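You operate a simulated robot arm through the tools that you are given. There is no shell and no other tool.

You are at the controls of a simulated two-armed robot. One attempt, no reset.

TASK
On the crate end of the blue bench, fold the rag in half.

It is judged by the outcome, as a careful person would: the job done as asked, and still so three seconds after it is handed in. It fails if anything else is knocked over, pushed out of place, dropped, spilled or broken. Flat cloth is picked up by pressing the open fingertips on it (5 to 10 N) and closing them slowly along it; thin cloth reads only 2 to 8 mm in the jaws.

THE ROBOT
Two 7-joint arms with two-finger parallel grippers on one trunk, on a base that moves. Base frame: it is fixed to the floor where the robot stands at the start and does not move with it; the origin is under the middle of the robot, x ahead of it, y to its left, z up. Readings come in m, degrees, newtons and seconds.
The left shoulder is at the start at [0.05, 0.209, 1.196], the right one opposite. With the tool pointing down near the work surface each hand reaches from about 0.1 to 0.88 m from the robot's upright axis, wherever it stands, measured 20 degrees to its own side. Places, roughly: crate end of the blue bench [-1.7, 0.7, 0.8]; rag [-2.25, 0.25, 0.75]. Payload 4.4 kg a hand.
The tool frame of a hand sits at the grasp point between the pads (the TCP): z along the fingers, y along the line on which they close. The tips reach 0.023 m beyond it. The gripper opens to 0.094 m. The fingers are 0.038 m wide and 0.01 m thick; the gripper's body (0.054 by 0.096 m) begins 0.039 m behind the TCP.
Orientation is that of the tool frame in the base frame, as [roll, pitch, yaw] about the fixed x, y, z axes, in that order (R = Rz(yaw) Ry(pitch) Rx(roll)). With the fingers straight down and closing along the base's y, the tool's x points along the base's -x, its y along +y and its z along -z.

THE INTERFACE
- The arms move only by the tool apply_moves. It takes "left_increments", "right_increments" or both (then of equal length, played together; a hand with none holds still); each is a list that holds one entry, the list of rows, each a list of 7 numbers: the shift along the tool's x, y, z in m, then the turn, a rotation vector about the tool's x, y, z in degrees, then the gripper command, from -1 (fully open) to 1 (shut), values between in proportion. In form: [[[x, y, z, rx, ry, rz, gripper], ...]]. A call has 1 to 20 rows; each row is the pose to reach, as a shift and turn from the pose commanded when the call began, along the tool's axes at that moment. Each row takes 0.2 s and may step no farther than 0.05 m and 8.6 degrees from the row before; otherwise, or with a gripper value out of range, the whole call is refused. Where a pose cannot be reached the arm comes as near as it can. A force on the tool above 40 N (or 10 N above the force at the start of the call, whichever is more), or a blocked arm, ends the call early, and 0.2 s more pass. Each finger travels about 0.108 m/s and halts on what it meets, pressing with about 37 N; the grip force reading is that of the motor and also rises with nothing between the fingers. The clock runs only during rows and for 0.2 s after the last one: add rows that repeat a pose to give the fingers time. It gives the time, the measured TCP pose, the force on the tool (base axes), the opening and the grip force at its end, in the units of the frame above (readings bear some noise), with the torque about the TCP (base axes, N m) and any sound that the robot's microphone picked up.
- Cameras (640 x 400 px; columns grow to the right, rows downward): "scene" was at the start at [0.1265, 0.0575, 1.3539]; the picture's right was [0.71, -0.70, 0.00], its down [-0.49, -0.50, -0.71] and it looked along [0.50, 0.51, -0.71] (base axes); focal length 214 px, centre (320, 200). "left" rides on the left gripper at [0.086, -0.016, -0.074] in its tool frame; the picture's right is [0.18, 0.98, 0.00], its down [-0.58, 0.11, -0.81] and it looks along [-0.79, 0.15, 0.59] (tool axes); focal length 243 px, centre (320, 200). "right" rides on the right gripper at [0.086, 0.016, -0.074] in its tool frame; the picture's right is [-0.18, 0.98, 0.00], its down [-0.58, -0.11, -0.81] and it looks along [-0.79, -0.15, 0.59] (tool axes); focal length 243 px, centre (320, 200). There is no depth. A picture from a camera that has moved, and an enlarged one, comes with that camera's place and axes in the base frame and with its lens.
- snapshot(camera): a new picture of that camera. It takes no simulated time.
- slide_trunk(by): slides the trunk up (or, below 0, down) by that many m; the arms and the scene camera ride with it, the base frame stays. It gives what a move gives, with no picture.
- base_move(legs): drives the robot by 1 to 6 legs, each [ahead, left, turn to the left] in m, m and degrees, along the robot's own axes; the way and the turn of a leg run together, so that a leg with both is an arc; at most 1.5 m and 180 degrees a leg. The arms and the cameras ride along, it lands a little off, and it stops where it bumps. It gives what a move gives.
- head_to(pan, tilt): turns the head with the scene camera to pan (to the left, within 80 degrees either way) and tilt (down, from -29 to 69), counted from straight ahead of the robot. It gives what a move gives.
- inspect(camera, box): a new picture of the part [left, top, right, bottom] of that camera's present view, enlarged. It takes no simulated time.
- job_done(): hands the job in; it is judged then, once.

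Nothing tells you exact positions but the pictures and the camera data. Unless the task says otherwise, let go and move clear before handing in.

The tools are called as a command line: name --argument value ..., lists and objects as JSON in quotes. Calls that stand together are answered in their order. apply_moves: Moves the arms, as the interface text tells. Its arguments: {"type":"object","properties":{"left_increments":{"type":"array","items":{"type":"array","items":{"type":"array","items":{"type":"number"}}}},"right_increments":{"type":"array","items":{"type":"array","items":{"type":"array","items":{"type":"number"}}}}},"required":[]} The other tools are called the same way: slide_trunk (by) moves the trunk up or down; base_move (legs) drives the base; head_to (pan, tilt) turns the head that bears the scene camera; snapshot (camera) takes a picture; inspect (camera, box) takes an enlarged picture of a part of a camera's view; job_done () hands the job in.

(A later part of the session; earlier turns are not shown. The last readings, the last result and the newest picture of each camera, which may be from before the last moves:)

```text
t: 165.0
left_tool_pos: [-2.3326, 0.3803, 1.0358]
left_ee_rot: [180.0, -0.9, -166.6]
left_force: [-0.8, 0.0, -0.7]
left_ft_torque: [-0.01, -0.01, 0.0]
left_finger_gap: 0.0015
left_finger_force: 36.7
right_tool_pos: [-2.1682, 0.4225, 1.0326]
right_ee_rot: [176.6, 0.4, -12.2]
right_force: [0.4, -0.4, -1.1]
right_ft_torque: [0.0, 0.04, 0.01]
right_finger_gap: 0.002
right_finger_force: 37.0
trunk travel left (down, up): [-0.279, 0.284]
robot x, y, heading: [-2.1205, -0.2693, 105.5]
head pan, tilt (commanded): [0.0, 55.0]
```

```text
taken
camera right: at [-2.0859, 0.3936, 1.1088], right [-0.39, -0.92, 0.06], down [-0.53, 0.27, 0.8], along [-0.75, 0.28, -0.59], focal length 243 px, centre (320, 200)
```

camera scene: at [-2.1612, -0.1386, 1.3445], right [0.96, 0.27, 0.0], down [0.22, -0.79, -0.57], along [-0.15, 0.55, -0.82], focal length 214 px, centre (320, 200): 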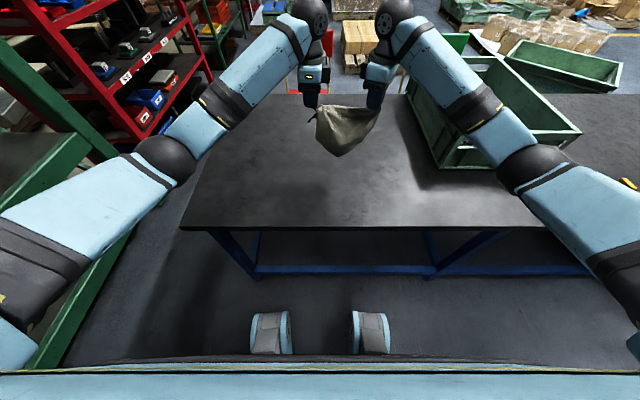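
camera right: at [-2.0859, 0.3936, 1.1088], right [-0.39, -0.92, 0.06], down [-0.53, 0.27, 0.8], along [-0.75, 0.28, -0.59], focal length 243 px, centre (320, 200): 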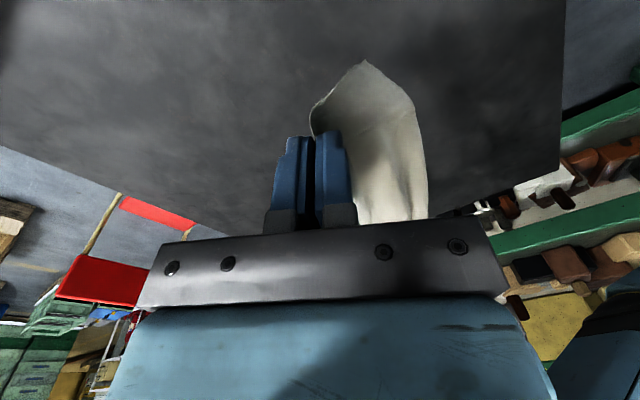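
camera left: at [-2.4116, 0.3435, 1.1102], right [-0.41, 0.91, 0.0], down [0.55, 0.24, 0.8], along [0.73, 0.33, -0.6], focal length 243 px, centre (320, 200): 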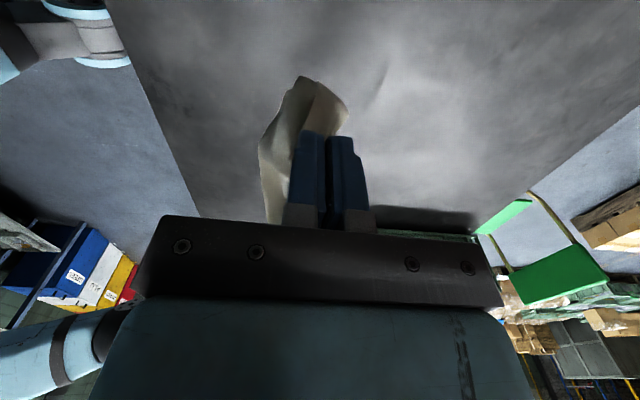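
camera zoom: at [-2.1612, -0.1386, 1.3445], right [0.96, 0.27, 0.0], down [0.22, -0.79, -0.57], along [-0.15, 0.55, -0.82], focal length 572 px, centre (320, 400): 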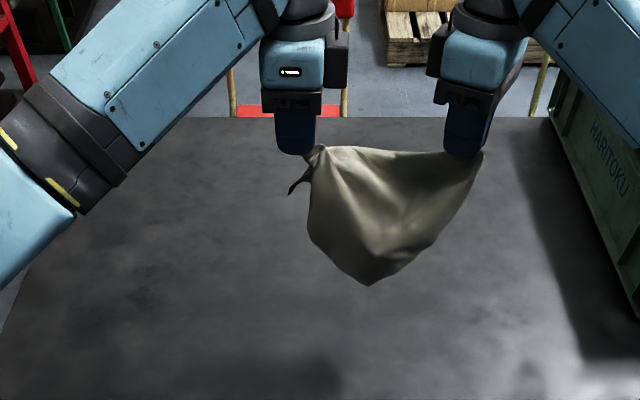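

The sheet hangs as a triangle, so my hands hold opposite corners. That allows an anchored diagonal lay-out: the left puts its corner on the bench and holds it there while the right lowers the other corner away from it. I'll first back the base 8 cm for arm room and turn the left hand so its corner points along the diagonal.

base_move --legs '[[-0.08, 0, 0]]'

apply_moves --left_increments '[[[0, 0, 0, 0, 0, -6, 1], [0, 0, 0, 0, 0, -12, 1], [0, 0, 0, 0, 0, -18, 1], [0, 0, 0, 0, 0, -24, 1], [0, 0, 0, 0, 0, -30, 1], [0, 0, 0, 0, 0, -36, 1], [0, 0, 0, 0, 0, -42, 1], [0, 0, 0, 0, 0, -47, 1], [0, 0, 0, 0, 0, -47, 1]]]'

snapshot --camera "scene"

inspect --camera "scene" --box '[240, 50, 400, 200]'

```text
t: 166.1
left_tool_pos: [-2.3099, 0.2999, 1.0355]
left_ee_rot: [180.0, -0.9, -166.6]
left_force: [0.0, -0.8, 0.4]
left_ft_torque: [0.01, 0.01, -0.03]
left_finger_gap: 0.0016
left_finger_force: 36.9
right_tool_pos: [-2.1464, 0.3442, 1.0348]
right_ee_rot: [176.7, 0.3, -12.1]
right_force: [-0.1, -1.0, -1.5]
right_ft_torque: [0.04, 0.01, 0.0]
right_finger_gap: 0.0017
right_finger_force: 37.3
trunk travel left (down, up): [-0.279, 0.284]
robot x, y, heading: [-2.1065, -0.3477, 105.5]
head pan, tilt (commanded): [0.0, 55.0]
```

```text
t: 168.1
left_tool_pos: [-2.3098, 0.3015, 1.035]
left_ee_rot: [179.4, -0.5, -119.6]
left_force: [-0.2, 0.3, 0.1]
left_ft_torque: [0.0, -0.01, 0.0]
left_finger_gap: 0.0014
left_finger_force: 37.3
right_tool_pos: [-2.147, 0.3451, 1.0334]
right_ee_rot: [176.5, 0.3, -12.2]
right_force: [-0.4, 0.1, -0.9]
right_ft_torque: [0.03, 0.02, 0.0]
right_finger_gap: 0.0017
right_finger_force: 36.8
trunk travel left (down, up): [-0.279, 0.284]
robot x, y, heading: [-2.1059, -0.3497, 105.6]
head pan, tilt (commanded): [0.0, 55.0]
```

```text
taken
camera scene: at [-2.14, -0.2163, 1.3445], right [0.96, 0.27, 0.0], down [0.22, -0.79, -0.57], along [-0.15, 0.55, -0.82], focal length 214 px, centre (320, 200)
```

scene: 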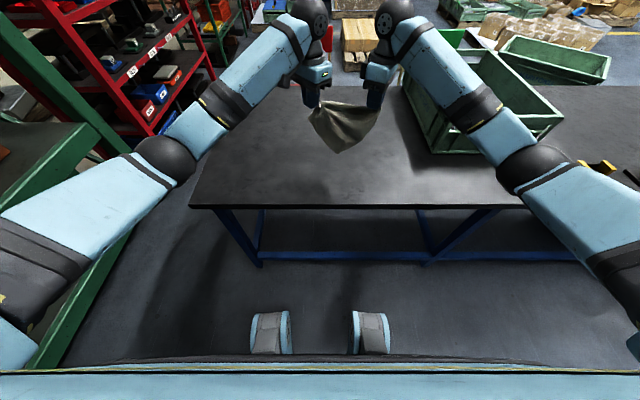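

```text
2.67 times, centred on (320, 125) of scene
camera zoom: at [-2.14, -0.2163, 1.3445], right [0.96, 0.27, 0.0], down [0.22, -0.79, -0.57], along [-0.15, 0.55, -0.82], focal length 572 px, centre (320, 400)
```

zoom: 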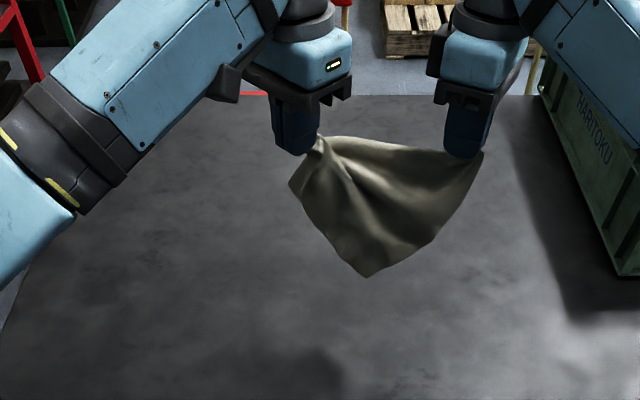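

Now I'll lower the left hand with its corner down to the bench, with the right hand following above to keep slack.

apply_moves --left_increments '[[[0.006, -0.0063, 0.03, 0, 0, 0, 1], [0.012, -0.0125, 0.06, 0, 0, 0, 1], [0.018, -0.0188, 0.09, 0, 0, 0, 1], [0.024, -0.025, 0.12, 0, 0, 0, 1], [0.03, -0.0313, 0.15, 0, 0, 0, 1], [0.036, -0.0376, 0.18, 0, 0, 0, 1], [0.042, -0.0438, 0.21, 0, 0, 0, 1], [0.048, -0.0501, 0.23, 0, 0, 0, 1], [0.048, -0.0501, 0.236, 0, 0, 0, 1], [0.048, -0.0501, 0.236, 0, 0, 0, 1]]]' --right_increments '[[[-0.0086, -0.0022, 0.0059, 0, 0, 0, 1], [-0.0173, -0.0045, 0.0118, 0, 0, 0, 1], [-0.0259, -0.0067, 0.0176, 0, 0, 0, 1], [-0.0346, -0.0089, 0.0235, 0, 0, 0, 1], [-0.0432, -0.0111, 0.0294, 0, 0, 0, 1], [-0.0518, -0.0134, 0.0353, 0, 0, 0, 1], [-0.0605, -0.0156, 0.0411, 0, 0, 0, 1], [-0.0691, -0.0178, 0.047, 0, 0, 0, 1], [-0.0691, -0.0178, 0.047, 0, 0, 0, 1], [-0.0691, -0.0178, 0.047, 0, 0, 0, 1]]]'

snapshot --camera "scene"

inspect --camera "scene" --box '[240, 80, 400, 230]'

```text
t: 170.3
left_tool_pos: [-2.2932, 0.2338, 0.7999]
left_ee_rot: [179.4, -0.5, -119.7]
left_force: [3.7, 5.7, 10.1]
left_ft_torque: [0.38, -0.12, -0.09]
left_finger_gap: 0.0013
left_finger_force: 37.1
right_tool_pos: [-2.2127, 0.3726, 0.9838]
right_ee_rot: [176.6, 0.4, -12.2]
right_force: [-4.0, -6.1, -10.5]
right_ft_torque: [-0.14, 0.15, 0.03]
right_finger_gap: 0.0019
right_finger_force: 36.6
trunk travel left (down, up): [-0.279, 0.284]
robot x, y, heading: [-2.1063, -0.3505, 105.4]
head pan, tilt (commanded): [0.0, 55.0]
```

```text
taken
camera scene: at [-2.1401, -0.2163, 1.3445], right [0.96, 0.27, 0.0], down [0.22, -0.79, -0.57], along [-0.15, 0.55, -0.82], focal length 214 px, centre (320, 200)
```

scene: 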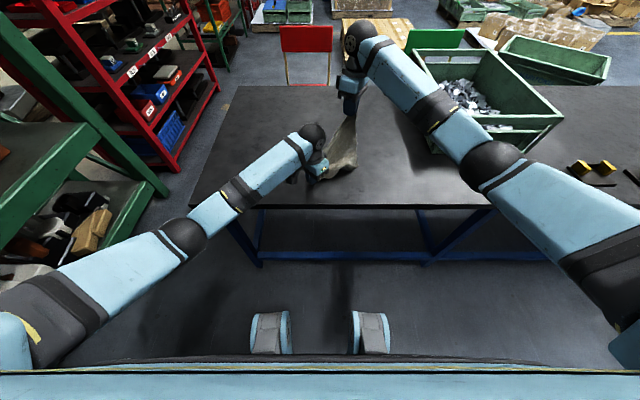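

```text
2.67 times, centred on (320, 155) of scene
camera zoom: at [-2.1401, -0.2163, 1.3445], right [0.96, 0.27, 0.0], down [0.22, -0.79, -0.57], along [-0.15, 0.55, -0.82], focal length 572 px, centre (320, 320)
```

zoom: 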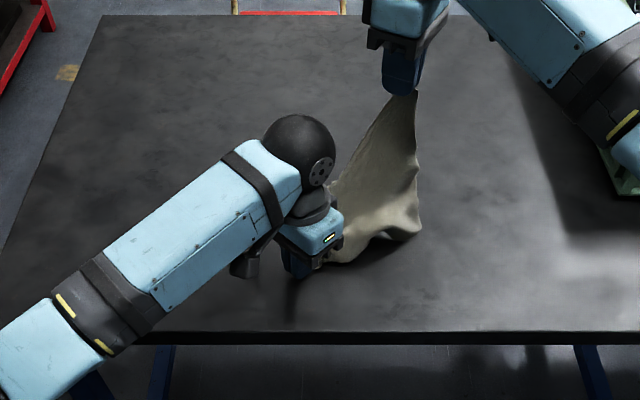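

The cloth is taut along its diagonal (about 0.24 m between the pinches), anchored by the left hand. Let me check which side the flaps hang before laying it down.

snapshot --camera "left"

snapshot --camera "right"

```text
taken
camera left: at [-2.3207, 0.1511, 0.8745], right [-0.95, 0.33, 0.01], down [0.2, 0.56, 0.8], along [0.25, 0.76, -0.6], focal length 243 px, centre (320, 200)
```

left: 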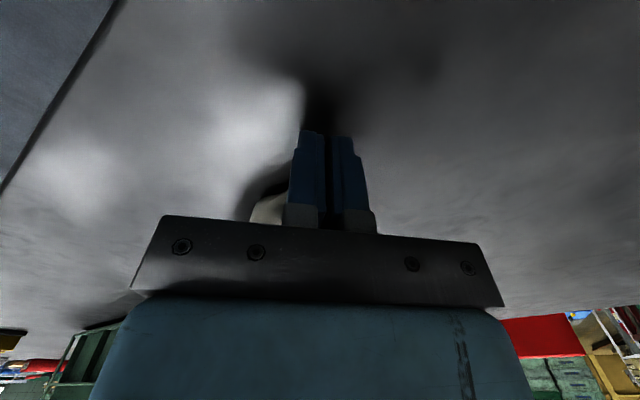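

```text
taken
camera right: at [-2.1292, 0.3446, 1.0601], right [-0.39, -0.92, 0.06], down [-0.53, 0.27, 0.8], along [-0.75, 0.28, -0.59], focal length 243 px, centre (320, 200)
```

right: 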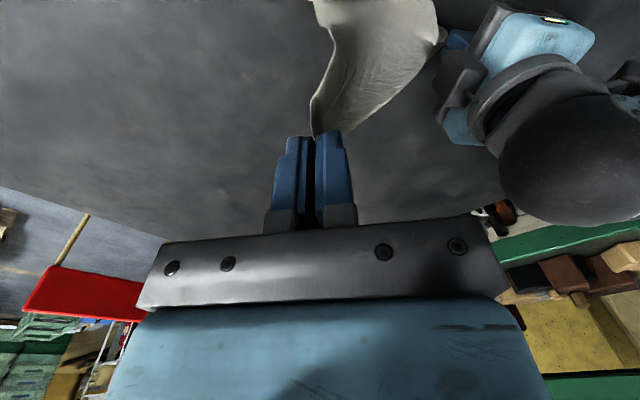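

Both flaps hang on the near-right side, so this will lay down as a diagonal fold first. I'll lower the right corner in an arc to the bench; from there I can pick the top flap's corner and open it.

apply_moves --right_increments '[[[0.0023, -0.0076, 0.0116, 0, 0, 0, 1], [0.0045, -0.0152, 0.0232, 0, 0, 0, 1], [0.0068, -0.0229, 0.0327, 0, 0, 0, 1], [0.0091, -0.0306, 0.0422, 0, 0, 0, 1], [0.0111, -0.0374, 0.0519, 0, 0, 0, 1], [0.0131, -0.0442, 0.0615, 0, 0, 0, 1], [0.0146, -0.0496, 0.0712, 0, 0, 0, 1], [0.0161, -0.0549, 0.0808, 0, 0, 0, 1], [0.0174, -0.0593, 0.0906, 0, 0, 0, 1], [0.0186, -0.0636, 0.1004, 0, 0, 0, 1], [0.0197, -0.0675, 0.1102, 0, 0, 0, 1], [0.0208, -0.0714, 0.12, 0, 0, 0, 1], [0.0214, -0.0739, 0.13, 0, 0, 0, 1], [0.022, -0.0764, 0.1397, 0, 0, 0, 1], [0.0223, -0.078, 0.15, 0, 0, 0, 1], [0.0226, -0.0795, 0.1596, 0, 0, 0, 1], [0.0226, -0.08, 0.166, 0, 0, 0, 1], [0.0226, -0.0802, 0.1715, 0, 0, 0, 1]]]'

snapshot --camera "scene"

inspect --camera "scene" --box '[260, 100, 400, 210]'

snapshot --camera "right"

snapshot --camera "left"

```text
t: 174.1
left_tool_pos: [-2.2921, 0.2323, 0.7993]
left_ee_rot: [179.4, -0.6, -119.7]
left_force: [0.7, 2.4, -0.4]
left_ft_torque: [0.07, -0.01, -0.01]
left_finger_gap: 0.0015
left_finger_force: 37.4
right_tool_pos: [-2.1762, 0.4385, 0.8091]
right_ee_rot: [176.6, 0.3, -12.3]
right_force: [-1.0, -2.0, 0.4]
right_ft_torque: [-0.06, 0.06, -0.03]
right_finger_gap: 0.0019
right_finger_force: 36.9
trunk travel left (down, up): [-0.279, 0.284]
robot x, y, heading: [-2.1017, -0.3557, 105.5]
head pan, tilt (commanded): [0.0, 55.0]
```

```text
taken
camera scene: at [-2.14, -0.2162, 1.3445], right [0.96, 0.27, 0.0], down [0.22, -0.79, -0.57], along [-0.15, 0.55, -0.82], focal length 214 px, centre (320, 200)
```

scene: 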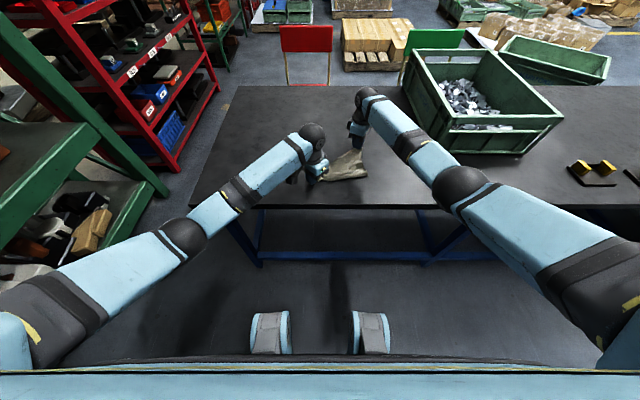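

```text
3.64 times, centred on (330, 155) of scene
camera zoom: at [-2.14, -0.2162, 1.3445], right [0.96, 0.27, 0.0], down [0.22, -0.79, -0.57], along [-0.15, 0.55, -0.82], focal length 780 px, centre (284, 364)
```

zoom: 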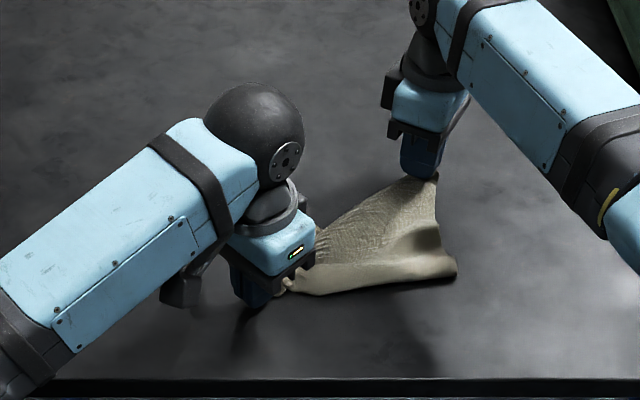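

```text
taken
camera right: at [-2.093, 0.4091, 0.8853], right [-0.39, -0.92, 0.06], down [-0.53, 0.27, 0.8], along [-0.75, 0.28, -0.59], focal length 243 px, centre (320, 200)
```

right: 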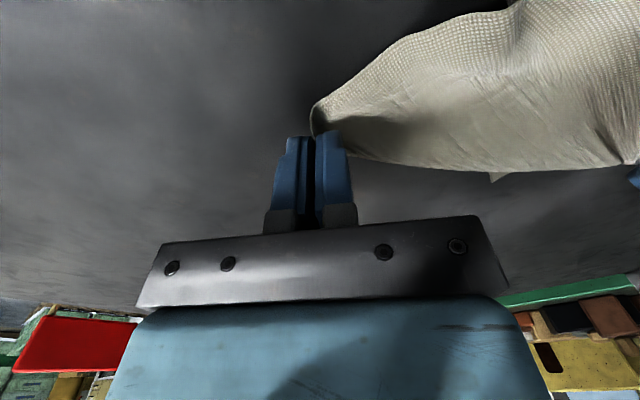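

```text
taken
camera left: at [-2.3209, 0.151, 0.8741], right [-0.95, 0.33, 0.01], down [0.2, 0.56, 0.8], along [0.25, 0.76, -0.6], focal length 243 px, centre (320, 200)
```

left: 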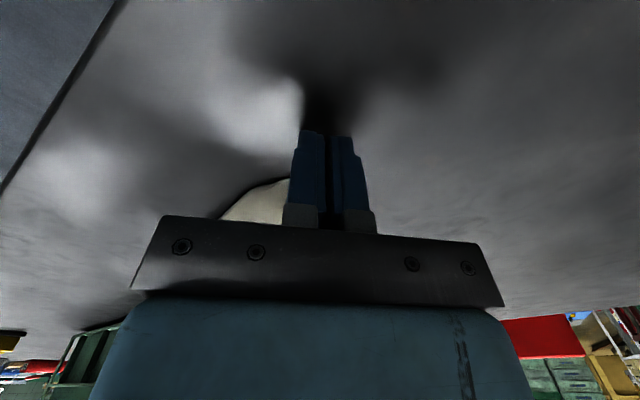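

I can see a corner of the other flap peeking out about 3 cm on the far-left side of the taut diagonal, near (-2.27, 0.335). Pulling that corner out will open the sheet flat. I'll release the left hand's corner, lift, and look at it.

apply_moves --left_increments '[[[0, 0, 0.002, 0, 0, 0, 0.9], [0, 0, 0.002, 0, 0, 0, 0.8], [0, 0, 0.002, 0, 0, 0, 0.65], [0, 0, 0.002, 0, 0, 0, 0.5], [0, 0, 0, 0, 0, 0, 0.4], [0, 0, -0.02, 0, 0, 0, 0.4], [0, 0, -0.05, 0, 0, 0, 0.45], [0, 0, -0.08, 0, 0, 0, 0.5], [0, 0, -0.1, 0, 0, 0, 0.5]]]'

snapshot --camera "left"

inspect --camera "right" --box '[280, 0, 640, 225]'

inspect --camera "scene" --box '[260, 100, 400, 210]'

```text
t: 176.1
left_tool_pos: [-2.2919, 0.2356, 0.9001]
left_ee_rot: [179.5, -0.6, -119.6]
left_force: [-0.1, 0.2, 0.0]
left_ft_torque: [0.02, 0.03, 0.0]
left_finger_gap: 0.0235
left_finger_force: 0.0
right_tool_pos: [-2.1759, 0.4386, 0.8091]
right_ee_rot: [176.6, 0.3, -12.2]
right_force: [-0.5, 0.0, 0.1]
right_ft_torque: [-0.03, 0.02, 0.02]
right_finger_gap: 0.0016
right_finger_force: 36.9
trunk travel left (down, up): [-0.279, 0.284]
robot x, y, heading: [-2.107, -0.348, 105.5]
head pan, tilt (commanded): [0.0, 55.0]
```

```text
taken
camera left: at [-2.3189, 0.1528, 0.9744], right [-0.95, 0.33, 0.01], down [0.2, 0.56, 0.8], along [0.25, 0.76, -0.6], focal length 243 px, centre (320, 200)
```

left: 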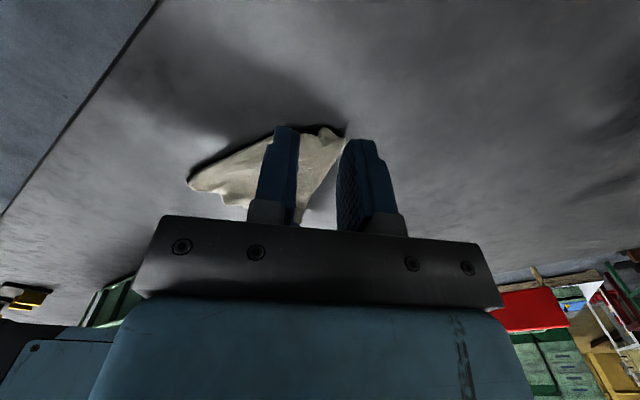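

```text
1.78 times, centred on (460, 112) of right
camera zoom: at [-2.0927, 0.4092, 0.8854], right [-0.39, -0.92, 0.06], down [-0.53, 0.27, 0.8], along [-0.75, 0.28, -0.59], focal length 431 px, centre (71, 356)
```

zoom: 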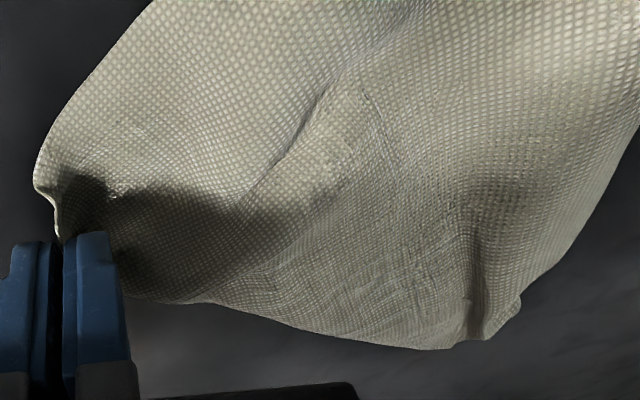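

```text
3.64 times, centred on (330, 155) of scene
camera zoom: at [-2.1398, -0.2163, 1.3445], right [0.96, 0.27, 0.0], down [0.22, -0.79, -0.57], along [-0.15, 0.55, -0.82], focal length 780 px, centre (284, 364)
```

zoom: 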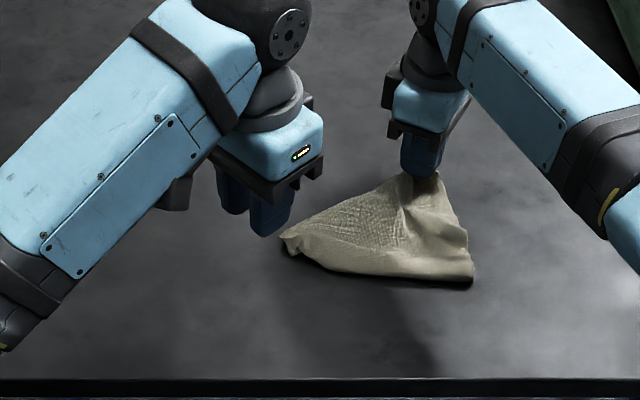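

Releasing let it settle into a folded bundle. I'll lift it again by the right hand's corner so it hangs free, and this time look at how the two flaps hang so I can lay it down in the direction that spreads them to both sides.

apply_moves --left_increments '[[[0.03, 0.02, 0, 0, 0, 0, 0.5], [0.06, 0.04, 0, 0, 0, 0, 0.5], [0.09, 0.06, 0, 0, 0, 0, 0.5], [0.1, 0.08, 0, 0, 0, 0, 0.5], [0.1, 0.1, 0, 0, 0, 0, 0.5], [0.1, 0.12, 0, 0, 0, 0, 0.5], [0.1, 0.14, 0, 0, 0, 0, 0.5], [0.1, 0.14, 0, 0, 0, 0, 0.5], [0.1, 0.14, 0, 0, 0, 0, 0.5], [0.1, 0.14, 0, 0, 0, 0, 0.5], [0.1, 0.14, 0, 0, 0, 0, 0.5]]]' --right_increments '[[[0, 0.01, -0.03, 0, 0, 0, 1], [0, 0.02, -0.06, 0, 0, 0, 1], [0, 0.03, -0.09, 0, 0, 0, 1], [0, 0.04, -0.12, 0, 0, 0, 1], [0, 0.05, -0.15, 0, 0, 0, 1], [0, 0.06, -0.18, 0, 0, 0, 1], [0, 0.07, -0.21, 0, 0, 0, 1], [0, 0.08, -0.24, 0, 0, 0, 1], [0, 0.08, -0.27, 0, 0, 0, 1], [0, 0.08, -0.28, 0, 0, 0, 1], [0, 0.08, -0.28, 0, 0, 0, 1]]]'

snapshot --camera "scene"

inspect --camera "scene" --box '[280, 70, 400, 200]'

snapshot --camera "right"

snapshot --camera "left"

```text
t: 178.5
left_tool_pos: [-2.4644, 0.218, 0.9017]
left_ee_rot: [179.4, -0.7, -119.6]
left_force: [0.1, 0.9, 0.4]
left_ft_torque: [-0.01, -0.01, 0.0]
left_finger_gap: 0.0236
left_finger_force: 0.1
right_tool_pos: [-2.1888, 0.3734, 1.0938]
right_ee_rot: [176.6, 0.3, -12.3]
right_force: [0.7, 0.1, -0.5]
right_ft_torque: [-0.02, 0.0, 0.0]
right_finger_gap: 0.0019
right_finger_force: 37.3
trunk travel left (down, up): [-0.279, 0.284]
robot x, y, heading: [-2.1046, -0.3511, 105.4]
head pan, tilt (commanded): [0.0, 55.0]
```

```text
taken
camera scene: at [-2.14, -0.2162, 1.3445], right [0.96, 0.27, 0.0], down [0.22, -0.79, -0.57], along [-0.15, 0.55, -0.82], focal length 214 px, centre (320, 200)
```

scene: 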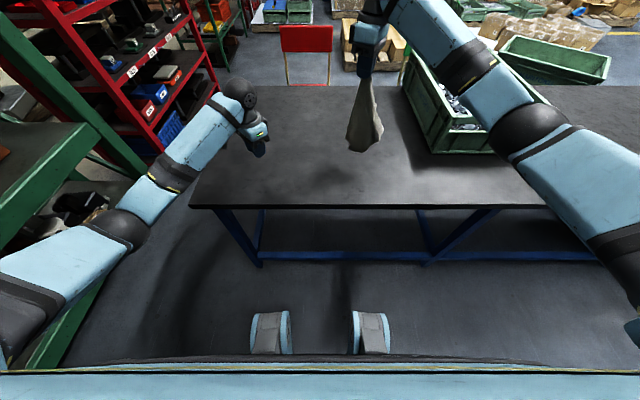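

```text
3.08 times, centred on (340, 135) of scene
camera zoom: at [-2.14, -0.2162, 1.3445], right [0.96, 0.27, 0.0], down [0.22, -0.79, -0.57], along [-0.15, 0.55, -0.82], focal length 660 px, centre (258, 400)
```

zoom: 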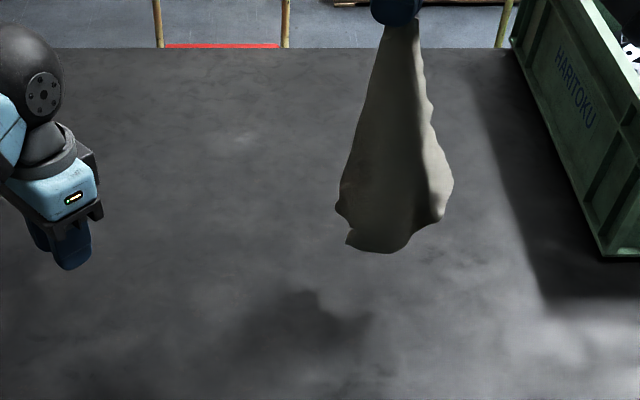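

```text
taken
camera right: at [-2.105, 0.3456, 1.1696], right [-0.39, -0.92, 0.06], down [-0.53, 0.28, 0.8], along [-0.75, 0.28, -0.59], focal length 243 px, centre (320, 200)
```

right: 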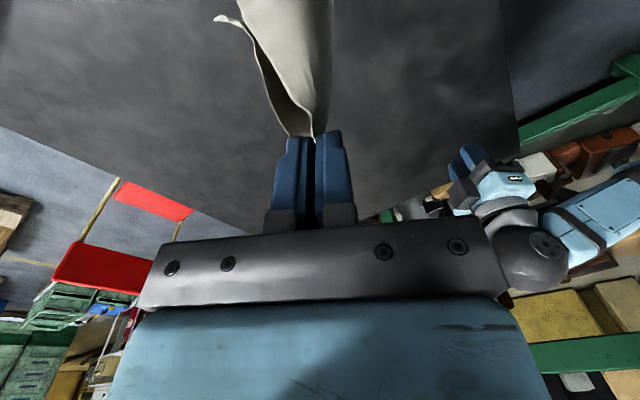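

```text
taken
camera left: at [-2.4923, 0.1345, 0.9765], right [-0.95, 0.33, 0.01], down [0.2, 0.56, 0.8], along [0.25, 0.76, -0.6], focal length 243 px, centre (320, 200)
```

left: 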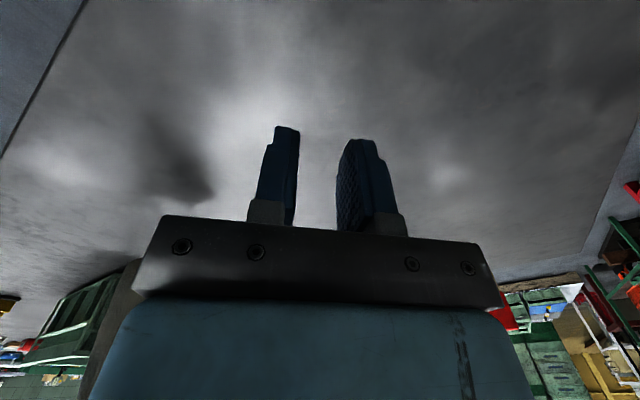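

Now it hangs as an open sheet facing me with its flaps to the left and right, slightly curled toward the far side. Laying it toward me (hand moving near while lowering) should let both flaps fall open. I'll move forward a little and position it to start from the far side.

base_move --legs '[[0.06, 0, 0]]'

apply_moves --right_increments '[[[-0.008, -0.006, 0.0, 0, 0, 0, 1], [-0.018, -0.012, 0.0, 0, 0, 0, 1], [-0.03, -0.018, 0.0, 0, 0, 0, 1], [-0.04, -0.022, 0.01, 0, 0, 0, 1], [-0.045, -0.025, 0.02, 0, 0, 0, 1], [-0.05, -0.028, 0.03, 0, 0, 0, 1], [-0.052, -0.028, 0.04, 0, 0, 0, 1], [-0.052, -0.028, 0.045, 0, 0, 0, 1], [-0.052, -0.028, 0.045, 0, 0, 0, 1]]]'

inspect --camera "scene" --box '[260, 60, 400, 200]'

snapshot --camera "right"

```text
t: 179.4
left_tool_pos: [-2.4814, 0.2746, 0.9008]
left_ee_rot: [179.4, -0.7, -119.6]
left_force: [-0.5, 0.6, 0.4]
left_ft_torque: [-0.04, -0.03, -0.02]
left_finger_gap: 0.0233
left_finger_force: 0.0
right_tool_pos: [-2.2048, 0.4315, 1.0928]
right_ee_rot: [176.5, 0.3, -12.3]
right_force: [-0.1, 0.5, -0.8]
right_ft_torque: [0.0, 0.01, -0.01]
right_finger_gap: 0.0018
right_finger_force: 37.1
trunk travel left (down, up): [-0.279, 0.284]
robot x, y, heading: [-2.1233, -0.2953, 105.6]
head pan, tilt (commanded): [0.0, 55.0]
```

```text
t: 181.4
left_tool_pos: [-2.4808, 0.2754, 0.9023]
left_ee_rot: [179.4, -0.6, -119.7]
left_force: [-0.5, -0.2, 0.3]
left_ft_torque: [-0.02, -0.03, -0.01]
left_finger_gap: 0.0235
left_finger_force: 0.1
right_tool_pos: [-2.2489, 0.4651, 1.0476]
right_ee_rot: [176.6, 0.3, -12.2]
right_force: [-0.6, 0.7, 0.8]
right_ft_torque: [-0.02, -0.01, 0.0]
right_finger_gap: 0.0017
right_finger_force: 36.7
trunk travel left (down, up): [-0.279, 0.284]
robot x, y, heading: [-2.1189, -0.2911, 105.7]
head pan, tilt (commanded): [0.0, 55.0]
```

```text
2.86 times, centred on (330, 130) of scene
camera zoom: at [-2.1558, -0.1596, 1.3445], right [0.96, 0.27, 0.0], down [0.22, -0.79, -0.57], along [-0.15, 0.55, -0.82], focal length 613 px, centre (291, 400)
```

zoom: 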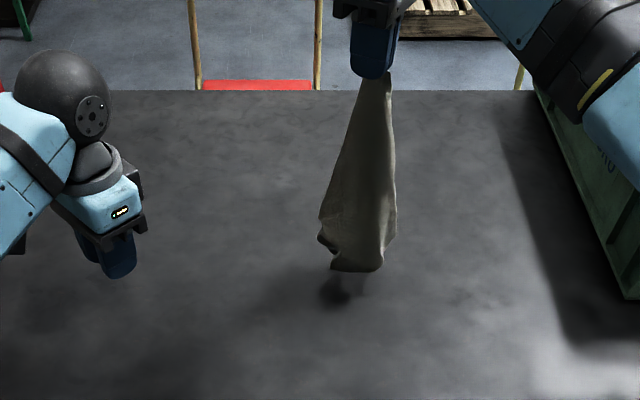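

```text
taken
camera right: at [-2.166, 0.4372, 1.1231], right [-0.39, -0.92, 0.06], down [-0.53, 0.27, 0.8], along [-0.75, 0.28, -0.59], focal length 243 px, centre (320, 200)
```

right: 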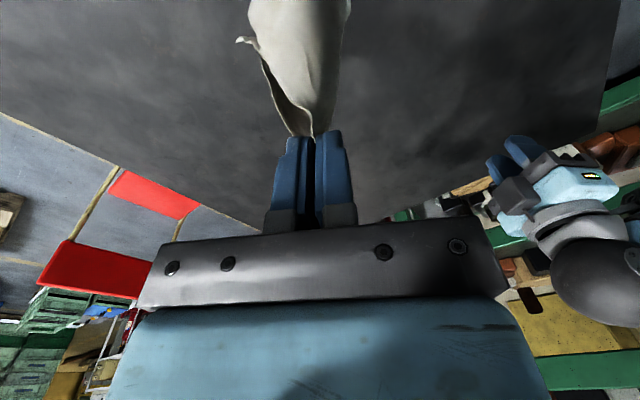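

The bottom corner is about touching the bench at (-2.24, 0.45). I'll lay the sheet toward me slowly along an arc.

apply_moves --right_increments '[[[0, -0.0004, 0.0076, 0, 0, 0, 1], [0.0047, 0.0084, 0.0081, 0, 0, 0, 1], [0.0094, 0.0171, 0.0096, 0, 0, 0, 1], [0.014, 0.0259, 0.0112, 0, 0, 0, 1], [0.0187, 0.0346, 0.0137, 0, 0, 0, 1], [0.0234, 0.0433, 0.0162, 0, 0, 0, 1], [0.0281, 0.052, 0.0197, 0, 0, 0, 1], [0.0327, 0.0606, 0.0232, 0, 0, 0, 1], [0.0374, 0.0693, 0.0268, 0, 0, 0, 1], [0.0421, 0.0779, 0.0313, 0, 0, 0, 1], [0.0468, 0.0864, 0.0358, 0, 0, 0, 1], [0.0514, 0.095, 0.0413, 0, 0, 0, 1], [0.0561, 0.1035, 0.0468, 0, 0, 0, 1], [0.0608, 0.112, 0.0533, 0, 0, 0, 1], [0.0655, 0.1204, 0.0609, 0, 0, 0, 1], [0.0701, 0.1287, 0.0694, 0, 0, 0, 1], [0.0748, 0.1371, 0.0779, 0, 0, 0, 1], [0.0795, 0.1454, 0.0874, 0, 0, 0, 1], [0.0842, 0.1536, 0.0979, 0, 0, 0, 1], [0.0888, 0.1618, 0.1094, 0, 0, 0, 1]]]'

inspect --camera "scene" --box '[260, 80, 400, 220]'

snapshot --camera "right"

```text
t: 185.6
left_tool_pos: [-2.4803, 0.2747, 0.9011]
left_ee_rot: [179.3, -0.6, -119.5]
left_force: [-0.4, 0.0, -0.2]
left_ft_torque: [-0.02, 0.0, -0.03]
left_finger_gap: 0.0237
left_finger_force: 0.0
right_tool_pos: [-2.1995, 0.2842, 0.9473]
right_ee_rot: [176.7, 0.2, -12.3]
right_force: [0.2, 0.4, -0.9]
right_ft_torque: [0.03, -0.01, 0.0]
right_finger_gap: 0.0014
right_finger_force: 36.7
trunk travel left (down, up): [-0.279, 0.284]
robot x, y, heading: [-2.1248, -0.2969, 105.6]
head pan, tilt (commanded): [0.0, 55.0]
```

```text
2.86 times, centred on (330, 150) of scene
camera zoom: at [-2.1558, -0.1596, 1.3445], right [0.96, 0.27, 0.0], down [0.22, -0.79, -0.57], along [-0.15, 0.55, -0.82], focal length 613 px, centre (291, 343)
```

zoom: 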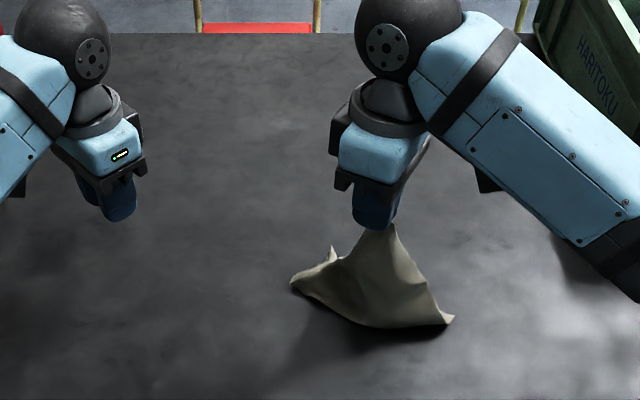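

```text
taken
camera right: at [-2.1158, 0.2555, 1.0223], right [-0.39, -0.92, 0.06], down [-0.53, 0.27, 0.8], along [-0.75, 0.28, -0.59], focal length 243 px, centre (320, 200)
```

right: 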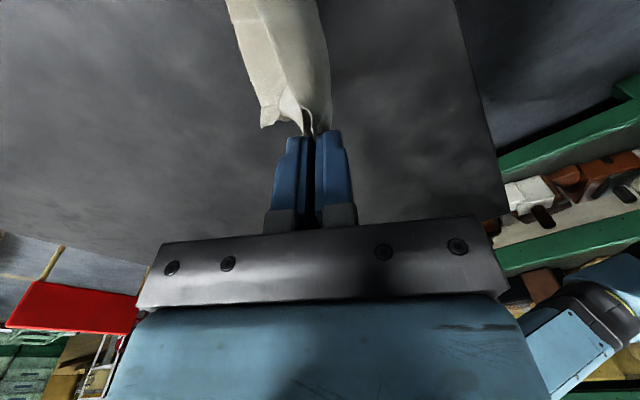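

Very good: the sheet is standing like a tent, with one whole edge spread on the bench from (-2.289, 0.311) to (-2.088, 0.312) and my held corner above. Moving the held corner toward the far side while lowering should lay it flat.

apply_moves --right_increments '[[[0.0023, -0.0147, 0.0012, 0, 0, 0, 1], [0.0045, -0.0295, 0.0041, 0, 0, 0, 1], [0.0068, -0.0444, 0.0081, 0, 0, 0, 1], [0.009, -0.0594, 0.013, 0, 0, 0, 1], [0.0113, -0.0743, 0.0187, 0, 0, 0, 1], [0.0135, -0.0894, 0.0251, 0, 0, 0, 1], [0.0158, -0.1044, 0.0321, 0, 0, 0, 1], [0.018, -0.1195, 0.0397, 0, 0, 0, 1], [0.0203, -0.1346, 0.0478, 0, 0, 0, 1], [0.0225, -0.1498, 0.0564, 0, 0, 0, 1], [0.0248, -0.165, 0.0656, 0, 0, 0, 1], [0.027, -0.1802, 0.0752, 0, 0, 0, 1], [0.0293, -0.1954, 0.0853, 0, 0, 0, 1], [0.0315, -0.2107, 0.0957, 0, 0, 0, 1], [0.0338, -0.226, 0.1067, 0, 0, 0, 1], [0.036, -0.2413, 0.1179, 0, 0, 0, 1]]]'

inspect --camera "scene" --box '[260, 80, 420, 220]'

snapshot --camera "right"

```text
t: 189.0
left_tool_pos: [-2.4807, 0.2745, 0.901]
left_ee_rot: [179.4, -0.6, -119.6]
left_force: [0.9, 0.5, -0.1]
left_ft_torque: [-0.01, 0.02, -0.01]
left_finger_gap: 0.0237
left_finger_force: 0.0
right_tool_pos: [-2.1143, 0.5073, 0.8146]
right_ee_rot: [176.7, 0.2, -12.2]
right_force: [0.2, -0.4, -0.6]
right_ft_torque: [0.01, 0.01, -0.02]
right_finger_gap: 0.0016
right_finger_force: 37.0
trunk travel left (down, up): [-0.279, 0.284]
robot x, y, heading: [-2.1198, -0.296, 105.8]
head pan, tilt (commanded): [0.0, 55.0]
```

```text
2.86 times, centred on (340, 150) of scene
camera zoom: at [-2.1559, -0.1594, 1.3445], right [0.96, 0.27, 0.0], down [0.22, -0.79, -0.57], along [-0.15, 0.55, -0.82], focal length 613 px, centre (263, 343)
```

zoom: 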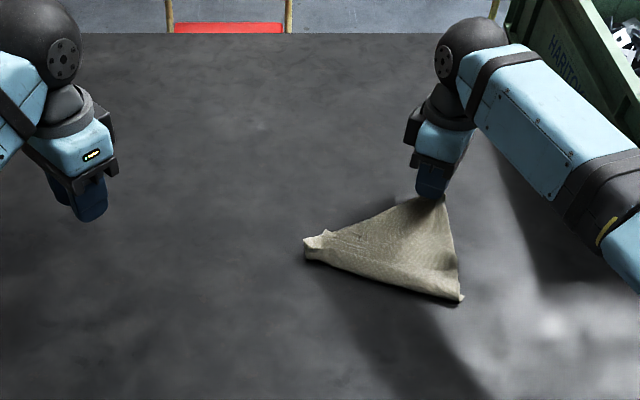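

```text
taken
camera right: at [-2.0311, 0.4777, 0.8903], right [-0.39, -0.92, 0.06], down [-0.53, 0.27, 0.8], along [-0.75, 0.28, -0.59], focal length 243 px, centre (320, 200)
```

right: 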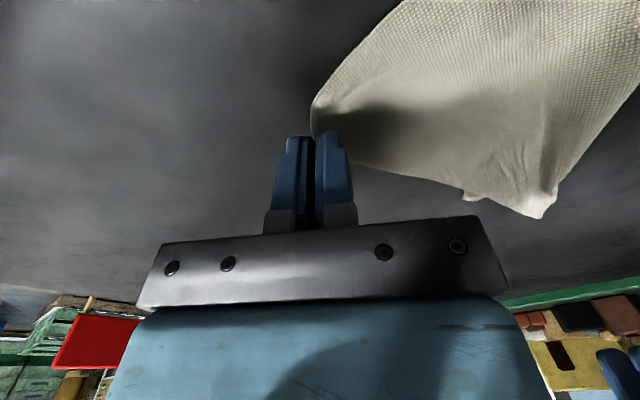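

It came down folded along its diagonal again (a triangle), with one flap under the other and both tips near (-2.054, 0.353). Let me look closely at that tip to see if I can pick only the upper corner and open it.

inspect --camera "scene" --box '[330, 145, 390, 190]'

inspect --camera "right" --box '[300, 0, 640, 225]'

```text
8.89 times, centred on (360, 168) of scene
camera zoom: at [-2.1559, -0.1594, 1.3445], right [0.96, 0.27, 0.0], down [0.22, -0.79, -0.57], along [-0.15, 0.55, -0.82], focal length 1906 px, centre (-36, 489)
```

zoom: 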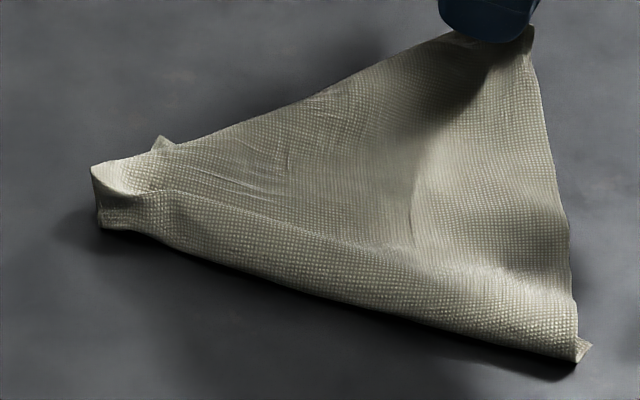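

```text
1.78 times, centred on (470, 112) of right
camera zoom: at [-2.0311, 0.4777, 0.8903], right [-0.39, -0.92, 0.06], down [-0.53, 0.27, 0.8], along [-0.75, 0.28, -0.59], focal length 431 px, centre (53, 356)
```

zoom: 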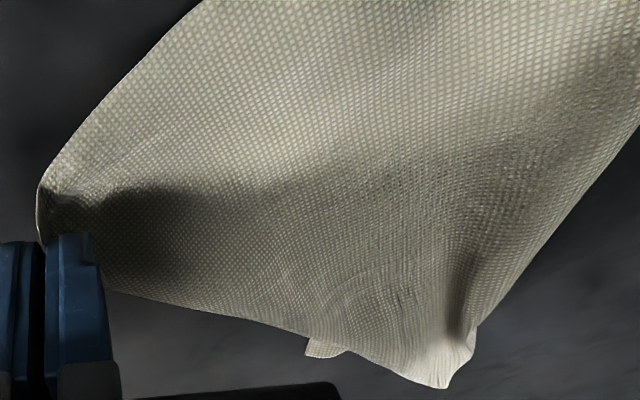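

The thick rolled side is the near one, so the fold line runs along the near side and my right hand is holding the top flap's corner. I'll carry that corner up and over toward me to open the sheet like a page.

apply_moves --right_increments '[[[0.001, 0.007, -0.02, 0, 0, 0, 1], [0.0015, 0.0143, -0.0392, 0, 0, 0, 1], [0.0032, 0.0279, -0.0585, 0, 0, 0, 1], [0.0049, 0.0414, -0.0777, 0, 0, 0, 1], [0.0081, 0.0621, -0.0915, 0, 0, 0, 1], [0.0113, 0.0828, -0.1053, 0, 0, 0, 1], [0.0146, 0.103, -0.1117, 0, 0, 0, 1], [0.0179, 0.1231, -0.118, 0, 0, 0, 1], [0.0211, 0.143, -0.1193, 0, 0, 0, 1], [0.0243, 0.1628, -0.1206, 0, 0, 0, 1], [0.0276, 0.1824, -0.117, 0, 0, 0, 1], [0.0309, 0.202, -0.1134, 0, 0, 0, 1], [0.0336, 0.2188, -0.1049, 0, 0, 0, 1], [0.0363, 0.2356, -0.0963, 0, 0, 0, 1], [0.0384, 0.247, -0.0806, 0, 0, 0, 1], [0.0405, 0.2585, -0.0649, 0, 0, 0, 1], [0.0416, 0.2648, -0.0445, 0, 0, 0, 1], [0.0427, 0.2711, -0.0241, 0, 0, 0, 1], [0.0433, 0.2763, -0.005, 0, 0, 0, 1], [0.0437, 0.2776, 0.01, 0, 0, 0, 1]]]'

snapshot --camera "scene"

inspect --camera "scene" --box '[260, 90, 420, 230]'

snapshot --camera "right"

```text
t: 193.2
left_tool_pos: [-2.4812, 0.274, 0.9023]
left_ee_rot: [179.3, -0.7, -119.6]
left_force: [0.7, -0.6, -0.1]
left_ft_torque: [-0.02, -0.01, -0.01]
left_finger_gap: 0.0237
left_finger_force: 0.0
right_tool_pos: [-2.1324, 0.2247, 0.8209]
right_ee_rot: [176.5, 0.3, -12.1]
right_force: [0.2, 0.0, -0.7]
right_ft_torque: [0.02, 0.0, 0.02]
right_finger_gap: 0.0016
right_finger_force: 37.4
trunk travel left (down, up): [-0.279, 0.284]
robot x, y, heading: [-2.1196, -0.2927, 105.4]
head pan, tilt (commanded): [0.0, 55.0]
```

```text
taken
camera scene: at [-2.1558, -0.1595, 1.3445], right [0.96, 0.27, 0.0], down [0.22, -0.79, -0.57], along [-0.15, 0.55, -0.82], focal length 214 px, centre (320, 200)
```

scene: 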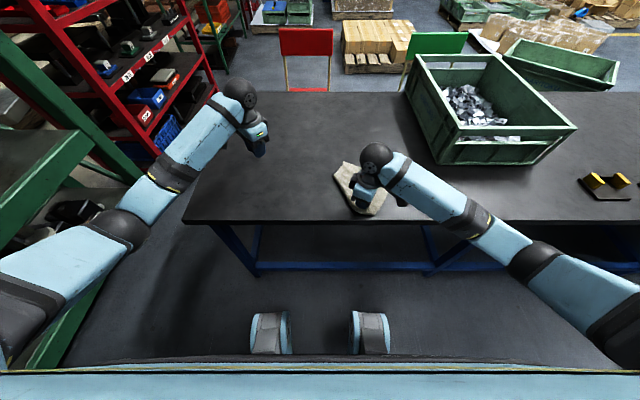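

```text
2.86 times, centred on (340, 160) of scene
camera zoom: at [-2.1558, -0.1595, 1.3445], right [0.96, 0.27, 0.0], down [0.22, -0.79, -0.57], along [-0.15, 0.55, -0.82], focal length 613 px, centre (263, 314)
```

zoom: 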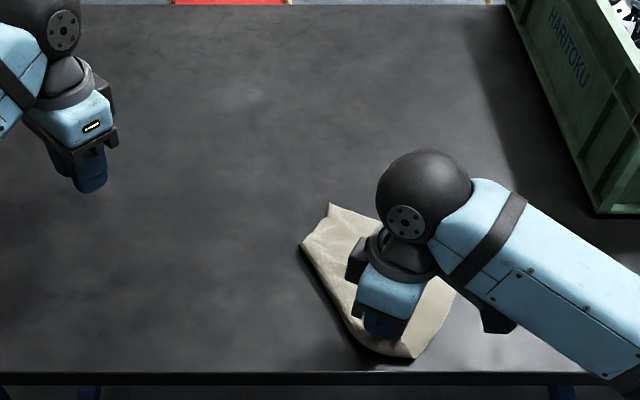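

```text
taken
camera right: at [-2.0496, 0.196, 0.8968], right [-0.39, -0.92, 0.06], down [-0.53, 0.27, 0.8], along [-0.75, 0.28, -0.59], focal length 243 px, centre (320, 200)
```

right: 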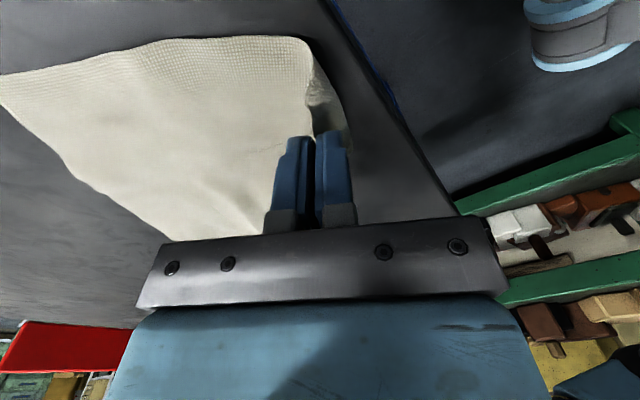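

It opened nicely: I now see a broad flat sheet. I'll lower the corner to the bench, release it, and move the right hand away to view the result.

apply_moves --right_increments '[[[0, 0, 0.01, 0, 0, 0, 1], [0, 0, 0.021, 0, 0, 0, 1], [0, 0, 0.021, 0, 0, 0, 0.9], [0, 0, 0.021, 0, 0, 0, 0.8], [0, 0, 0.021, 0, 0, 0, 0.65], [0, 0, 0.021, 0, 0, 0, 0.5], [0, 0, 0.0, 0, 0, 0, 0.4], [0, 0, -0.03, 0, 0, 0, 0.4], [0.02, 0, -0.07, 0, 0, 0, 0.4], [0.06, 0, -0.1, 0, 0, 0, 0.4], [0.1, 0, -0.12, 0, 0, 0, 0.4], [0.14, 0, -0.13, 0, 0, 0, 0.4], [0.17, 0, -0.13, 0, 0, 0, 0.4]]]'

snapshot --camera "scene"

inspect --camera "scene" --box '[290, 120, 400, 210]'

```text
t: 196.0
left_tool_pos: [-2.4802, 0.2742, 0.9023]
left_ee_rot: [179.3, -0.6, -119.6]
left_force: [-0.3, 0.1, -0.3]
left_ft_torque: [-0.01, 0.0, -0.01]
left_finger_gap: 0.0232
left_finger_force: 0.1
right_tool_pos: [-1.9639, 0.1966, 0.9497]
right_ee_rot: [176.6, 0.4, -12.2]
right_force: [0.0, 0.0, -0.5]
right_ft_torque: [-0.03, 0.04, 0.0]
right_finger_gap: 0.0283
right_finger_force: 0.2
trunk travel left (down, up): [-0.279, 0.284]
robot x, y, heading: [-2.1247, -0.2954, 105.8]
head pan, tilt (commanded): [0.0, 55.0]
```

```text
taken
camera scene: at [-2.1552, -0.1601, 1.3446], right [0.96, 0.27, 0.0], down [0.22, -0.79, -0.57], along [-0.15, 0.55, -0.82], focal length 214 px, centre (320, 200)
```

scene: 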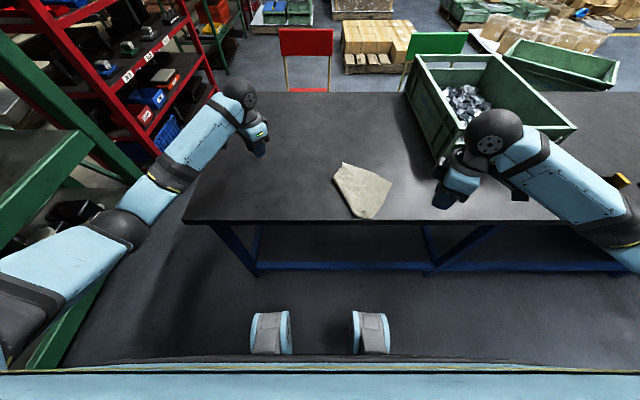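

```text
4.44 times, centred on (345, 165) of scene
camera zoom: at [-2.1552, -0.1601, 1.3446], right [0.96, 0.27, 0.0], down [0.22, -0.79, -0.57], along [-0.15, 0.55, -0.82], focal length 953 px, centre (209, 356)
```

zoom: 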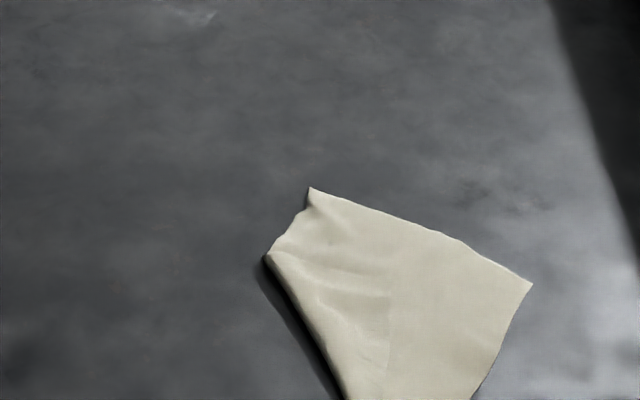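

Now the rag is nearly flat. I'll take a slightly lower crop to see all of it.

inspect --camera "scene" --box '[315, 150, 415, 225]'

snapshot --camera "right"

snapshot --camera "left"

```text
5.33 times, centred on (365, 188) of scene
camera zoom: at [-2.1552, -0.1601, 1.3446], right [0.96, 0.27, 0.0], down [0.22, -0.79, -0.57], along [-0.15, 0.55, -0.82], focal length 1144 px, centre (80, 267)
```

zoom: 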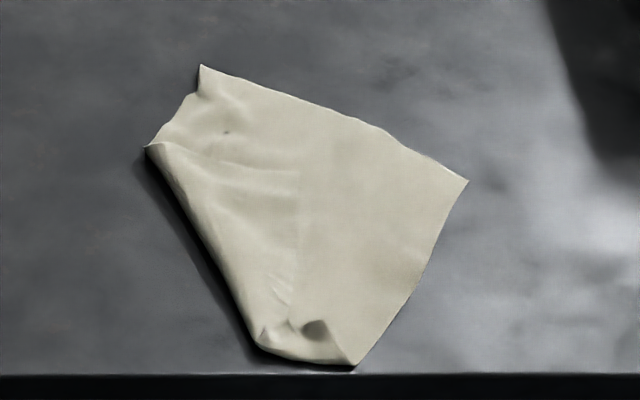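

```text
taken
camera right: at [-1.8802, 0.1669, 1.0266], right [-0.39, -0.92, 0.06], down [-0.53, 0.27, 0.8], along [-0.75, 0.28, -0.59], focal length 243 px, centre (320, 200)
```

right: 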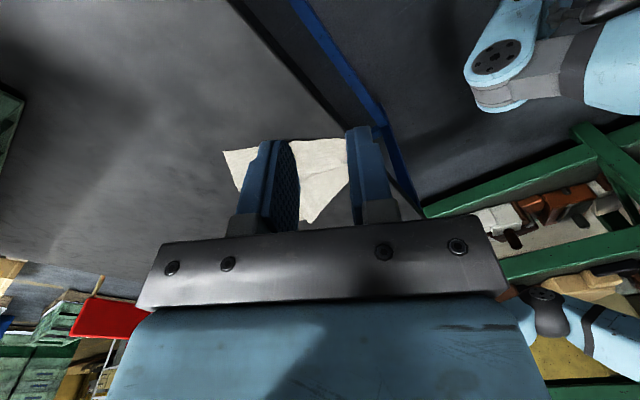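

```text
taken
camera left: at [-2.5079, 0.1907, 0.977], right [-0.95, 0.33, 0.01], down [0.2, 0.56, 0.8], along [0.25, 0.76, -0.6], focal length 243 px, centre (320, 200)
```

left: 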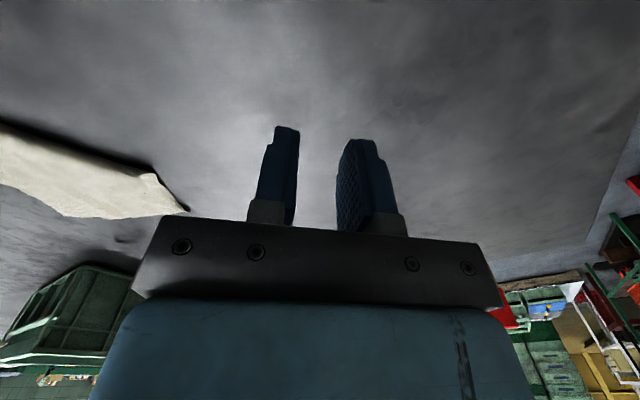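

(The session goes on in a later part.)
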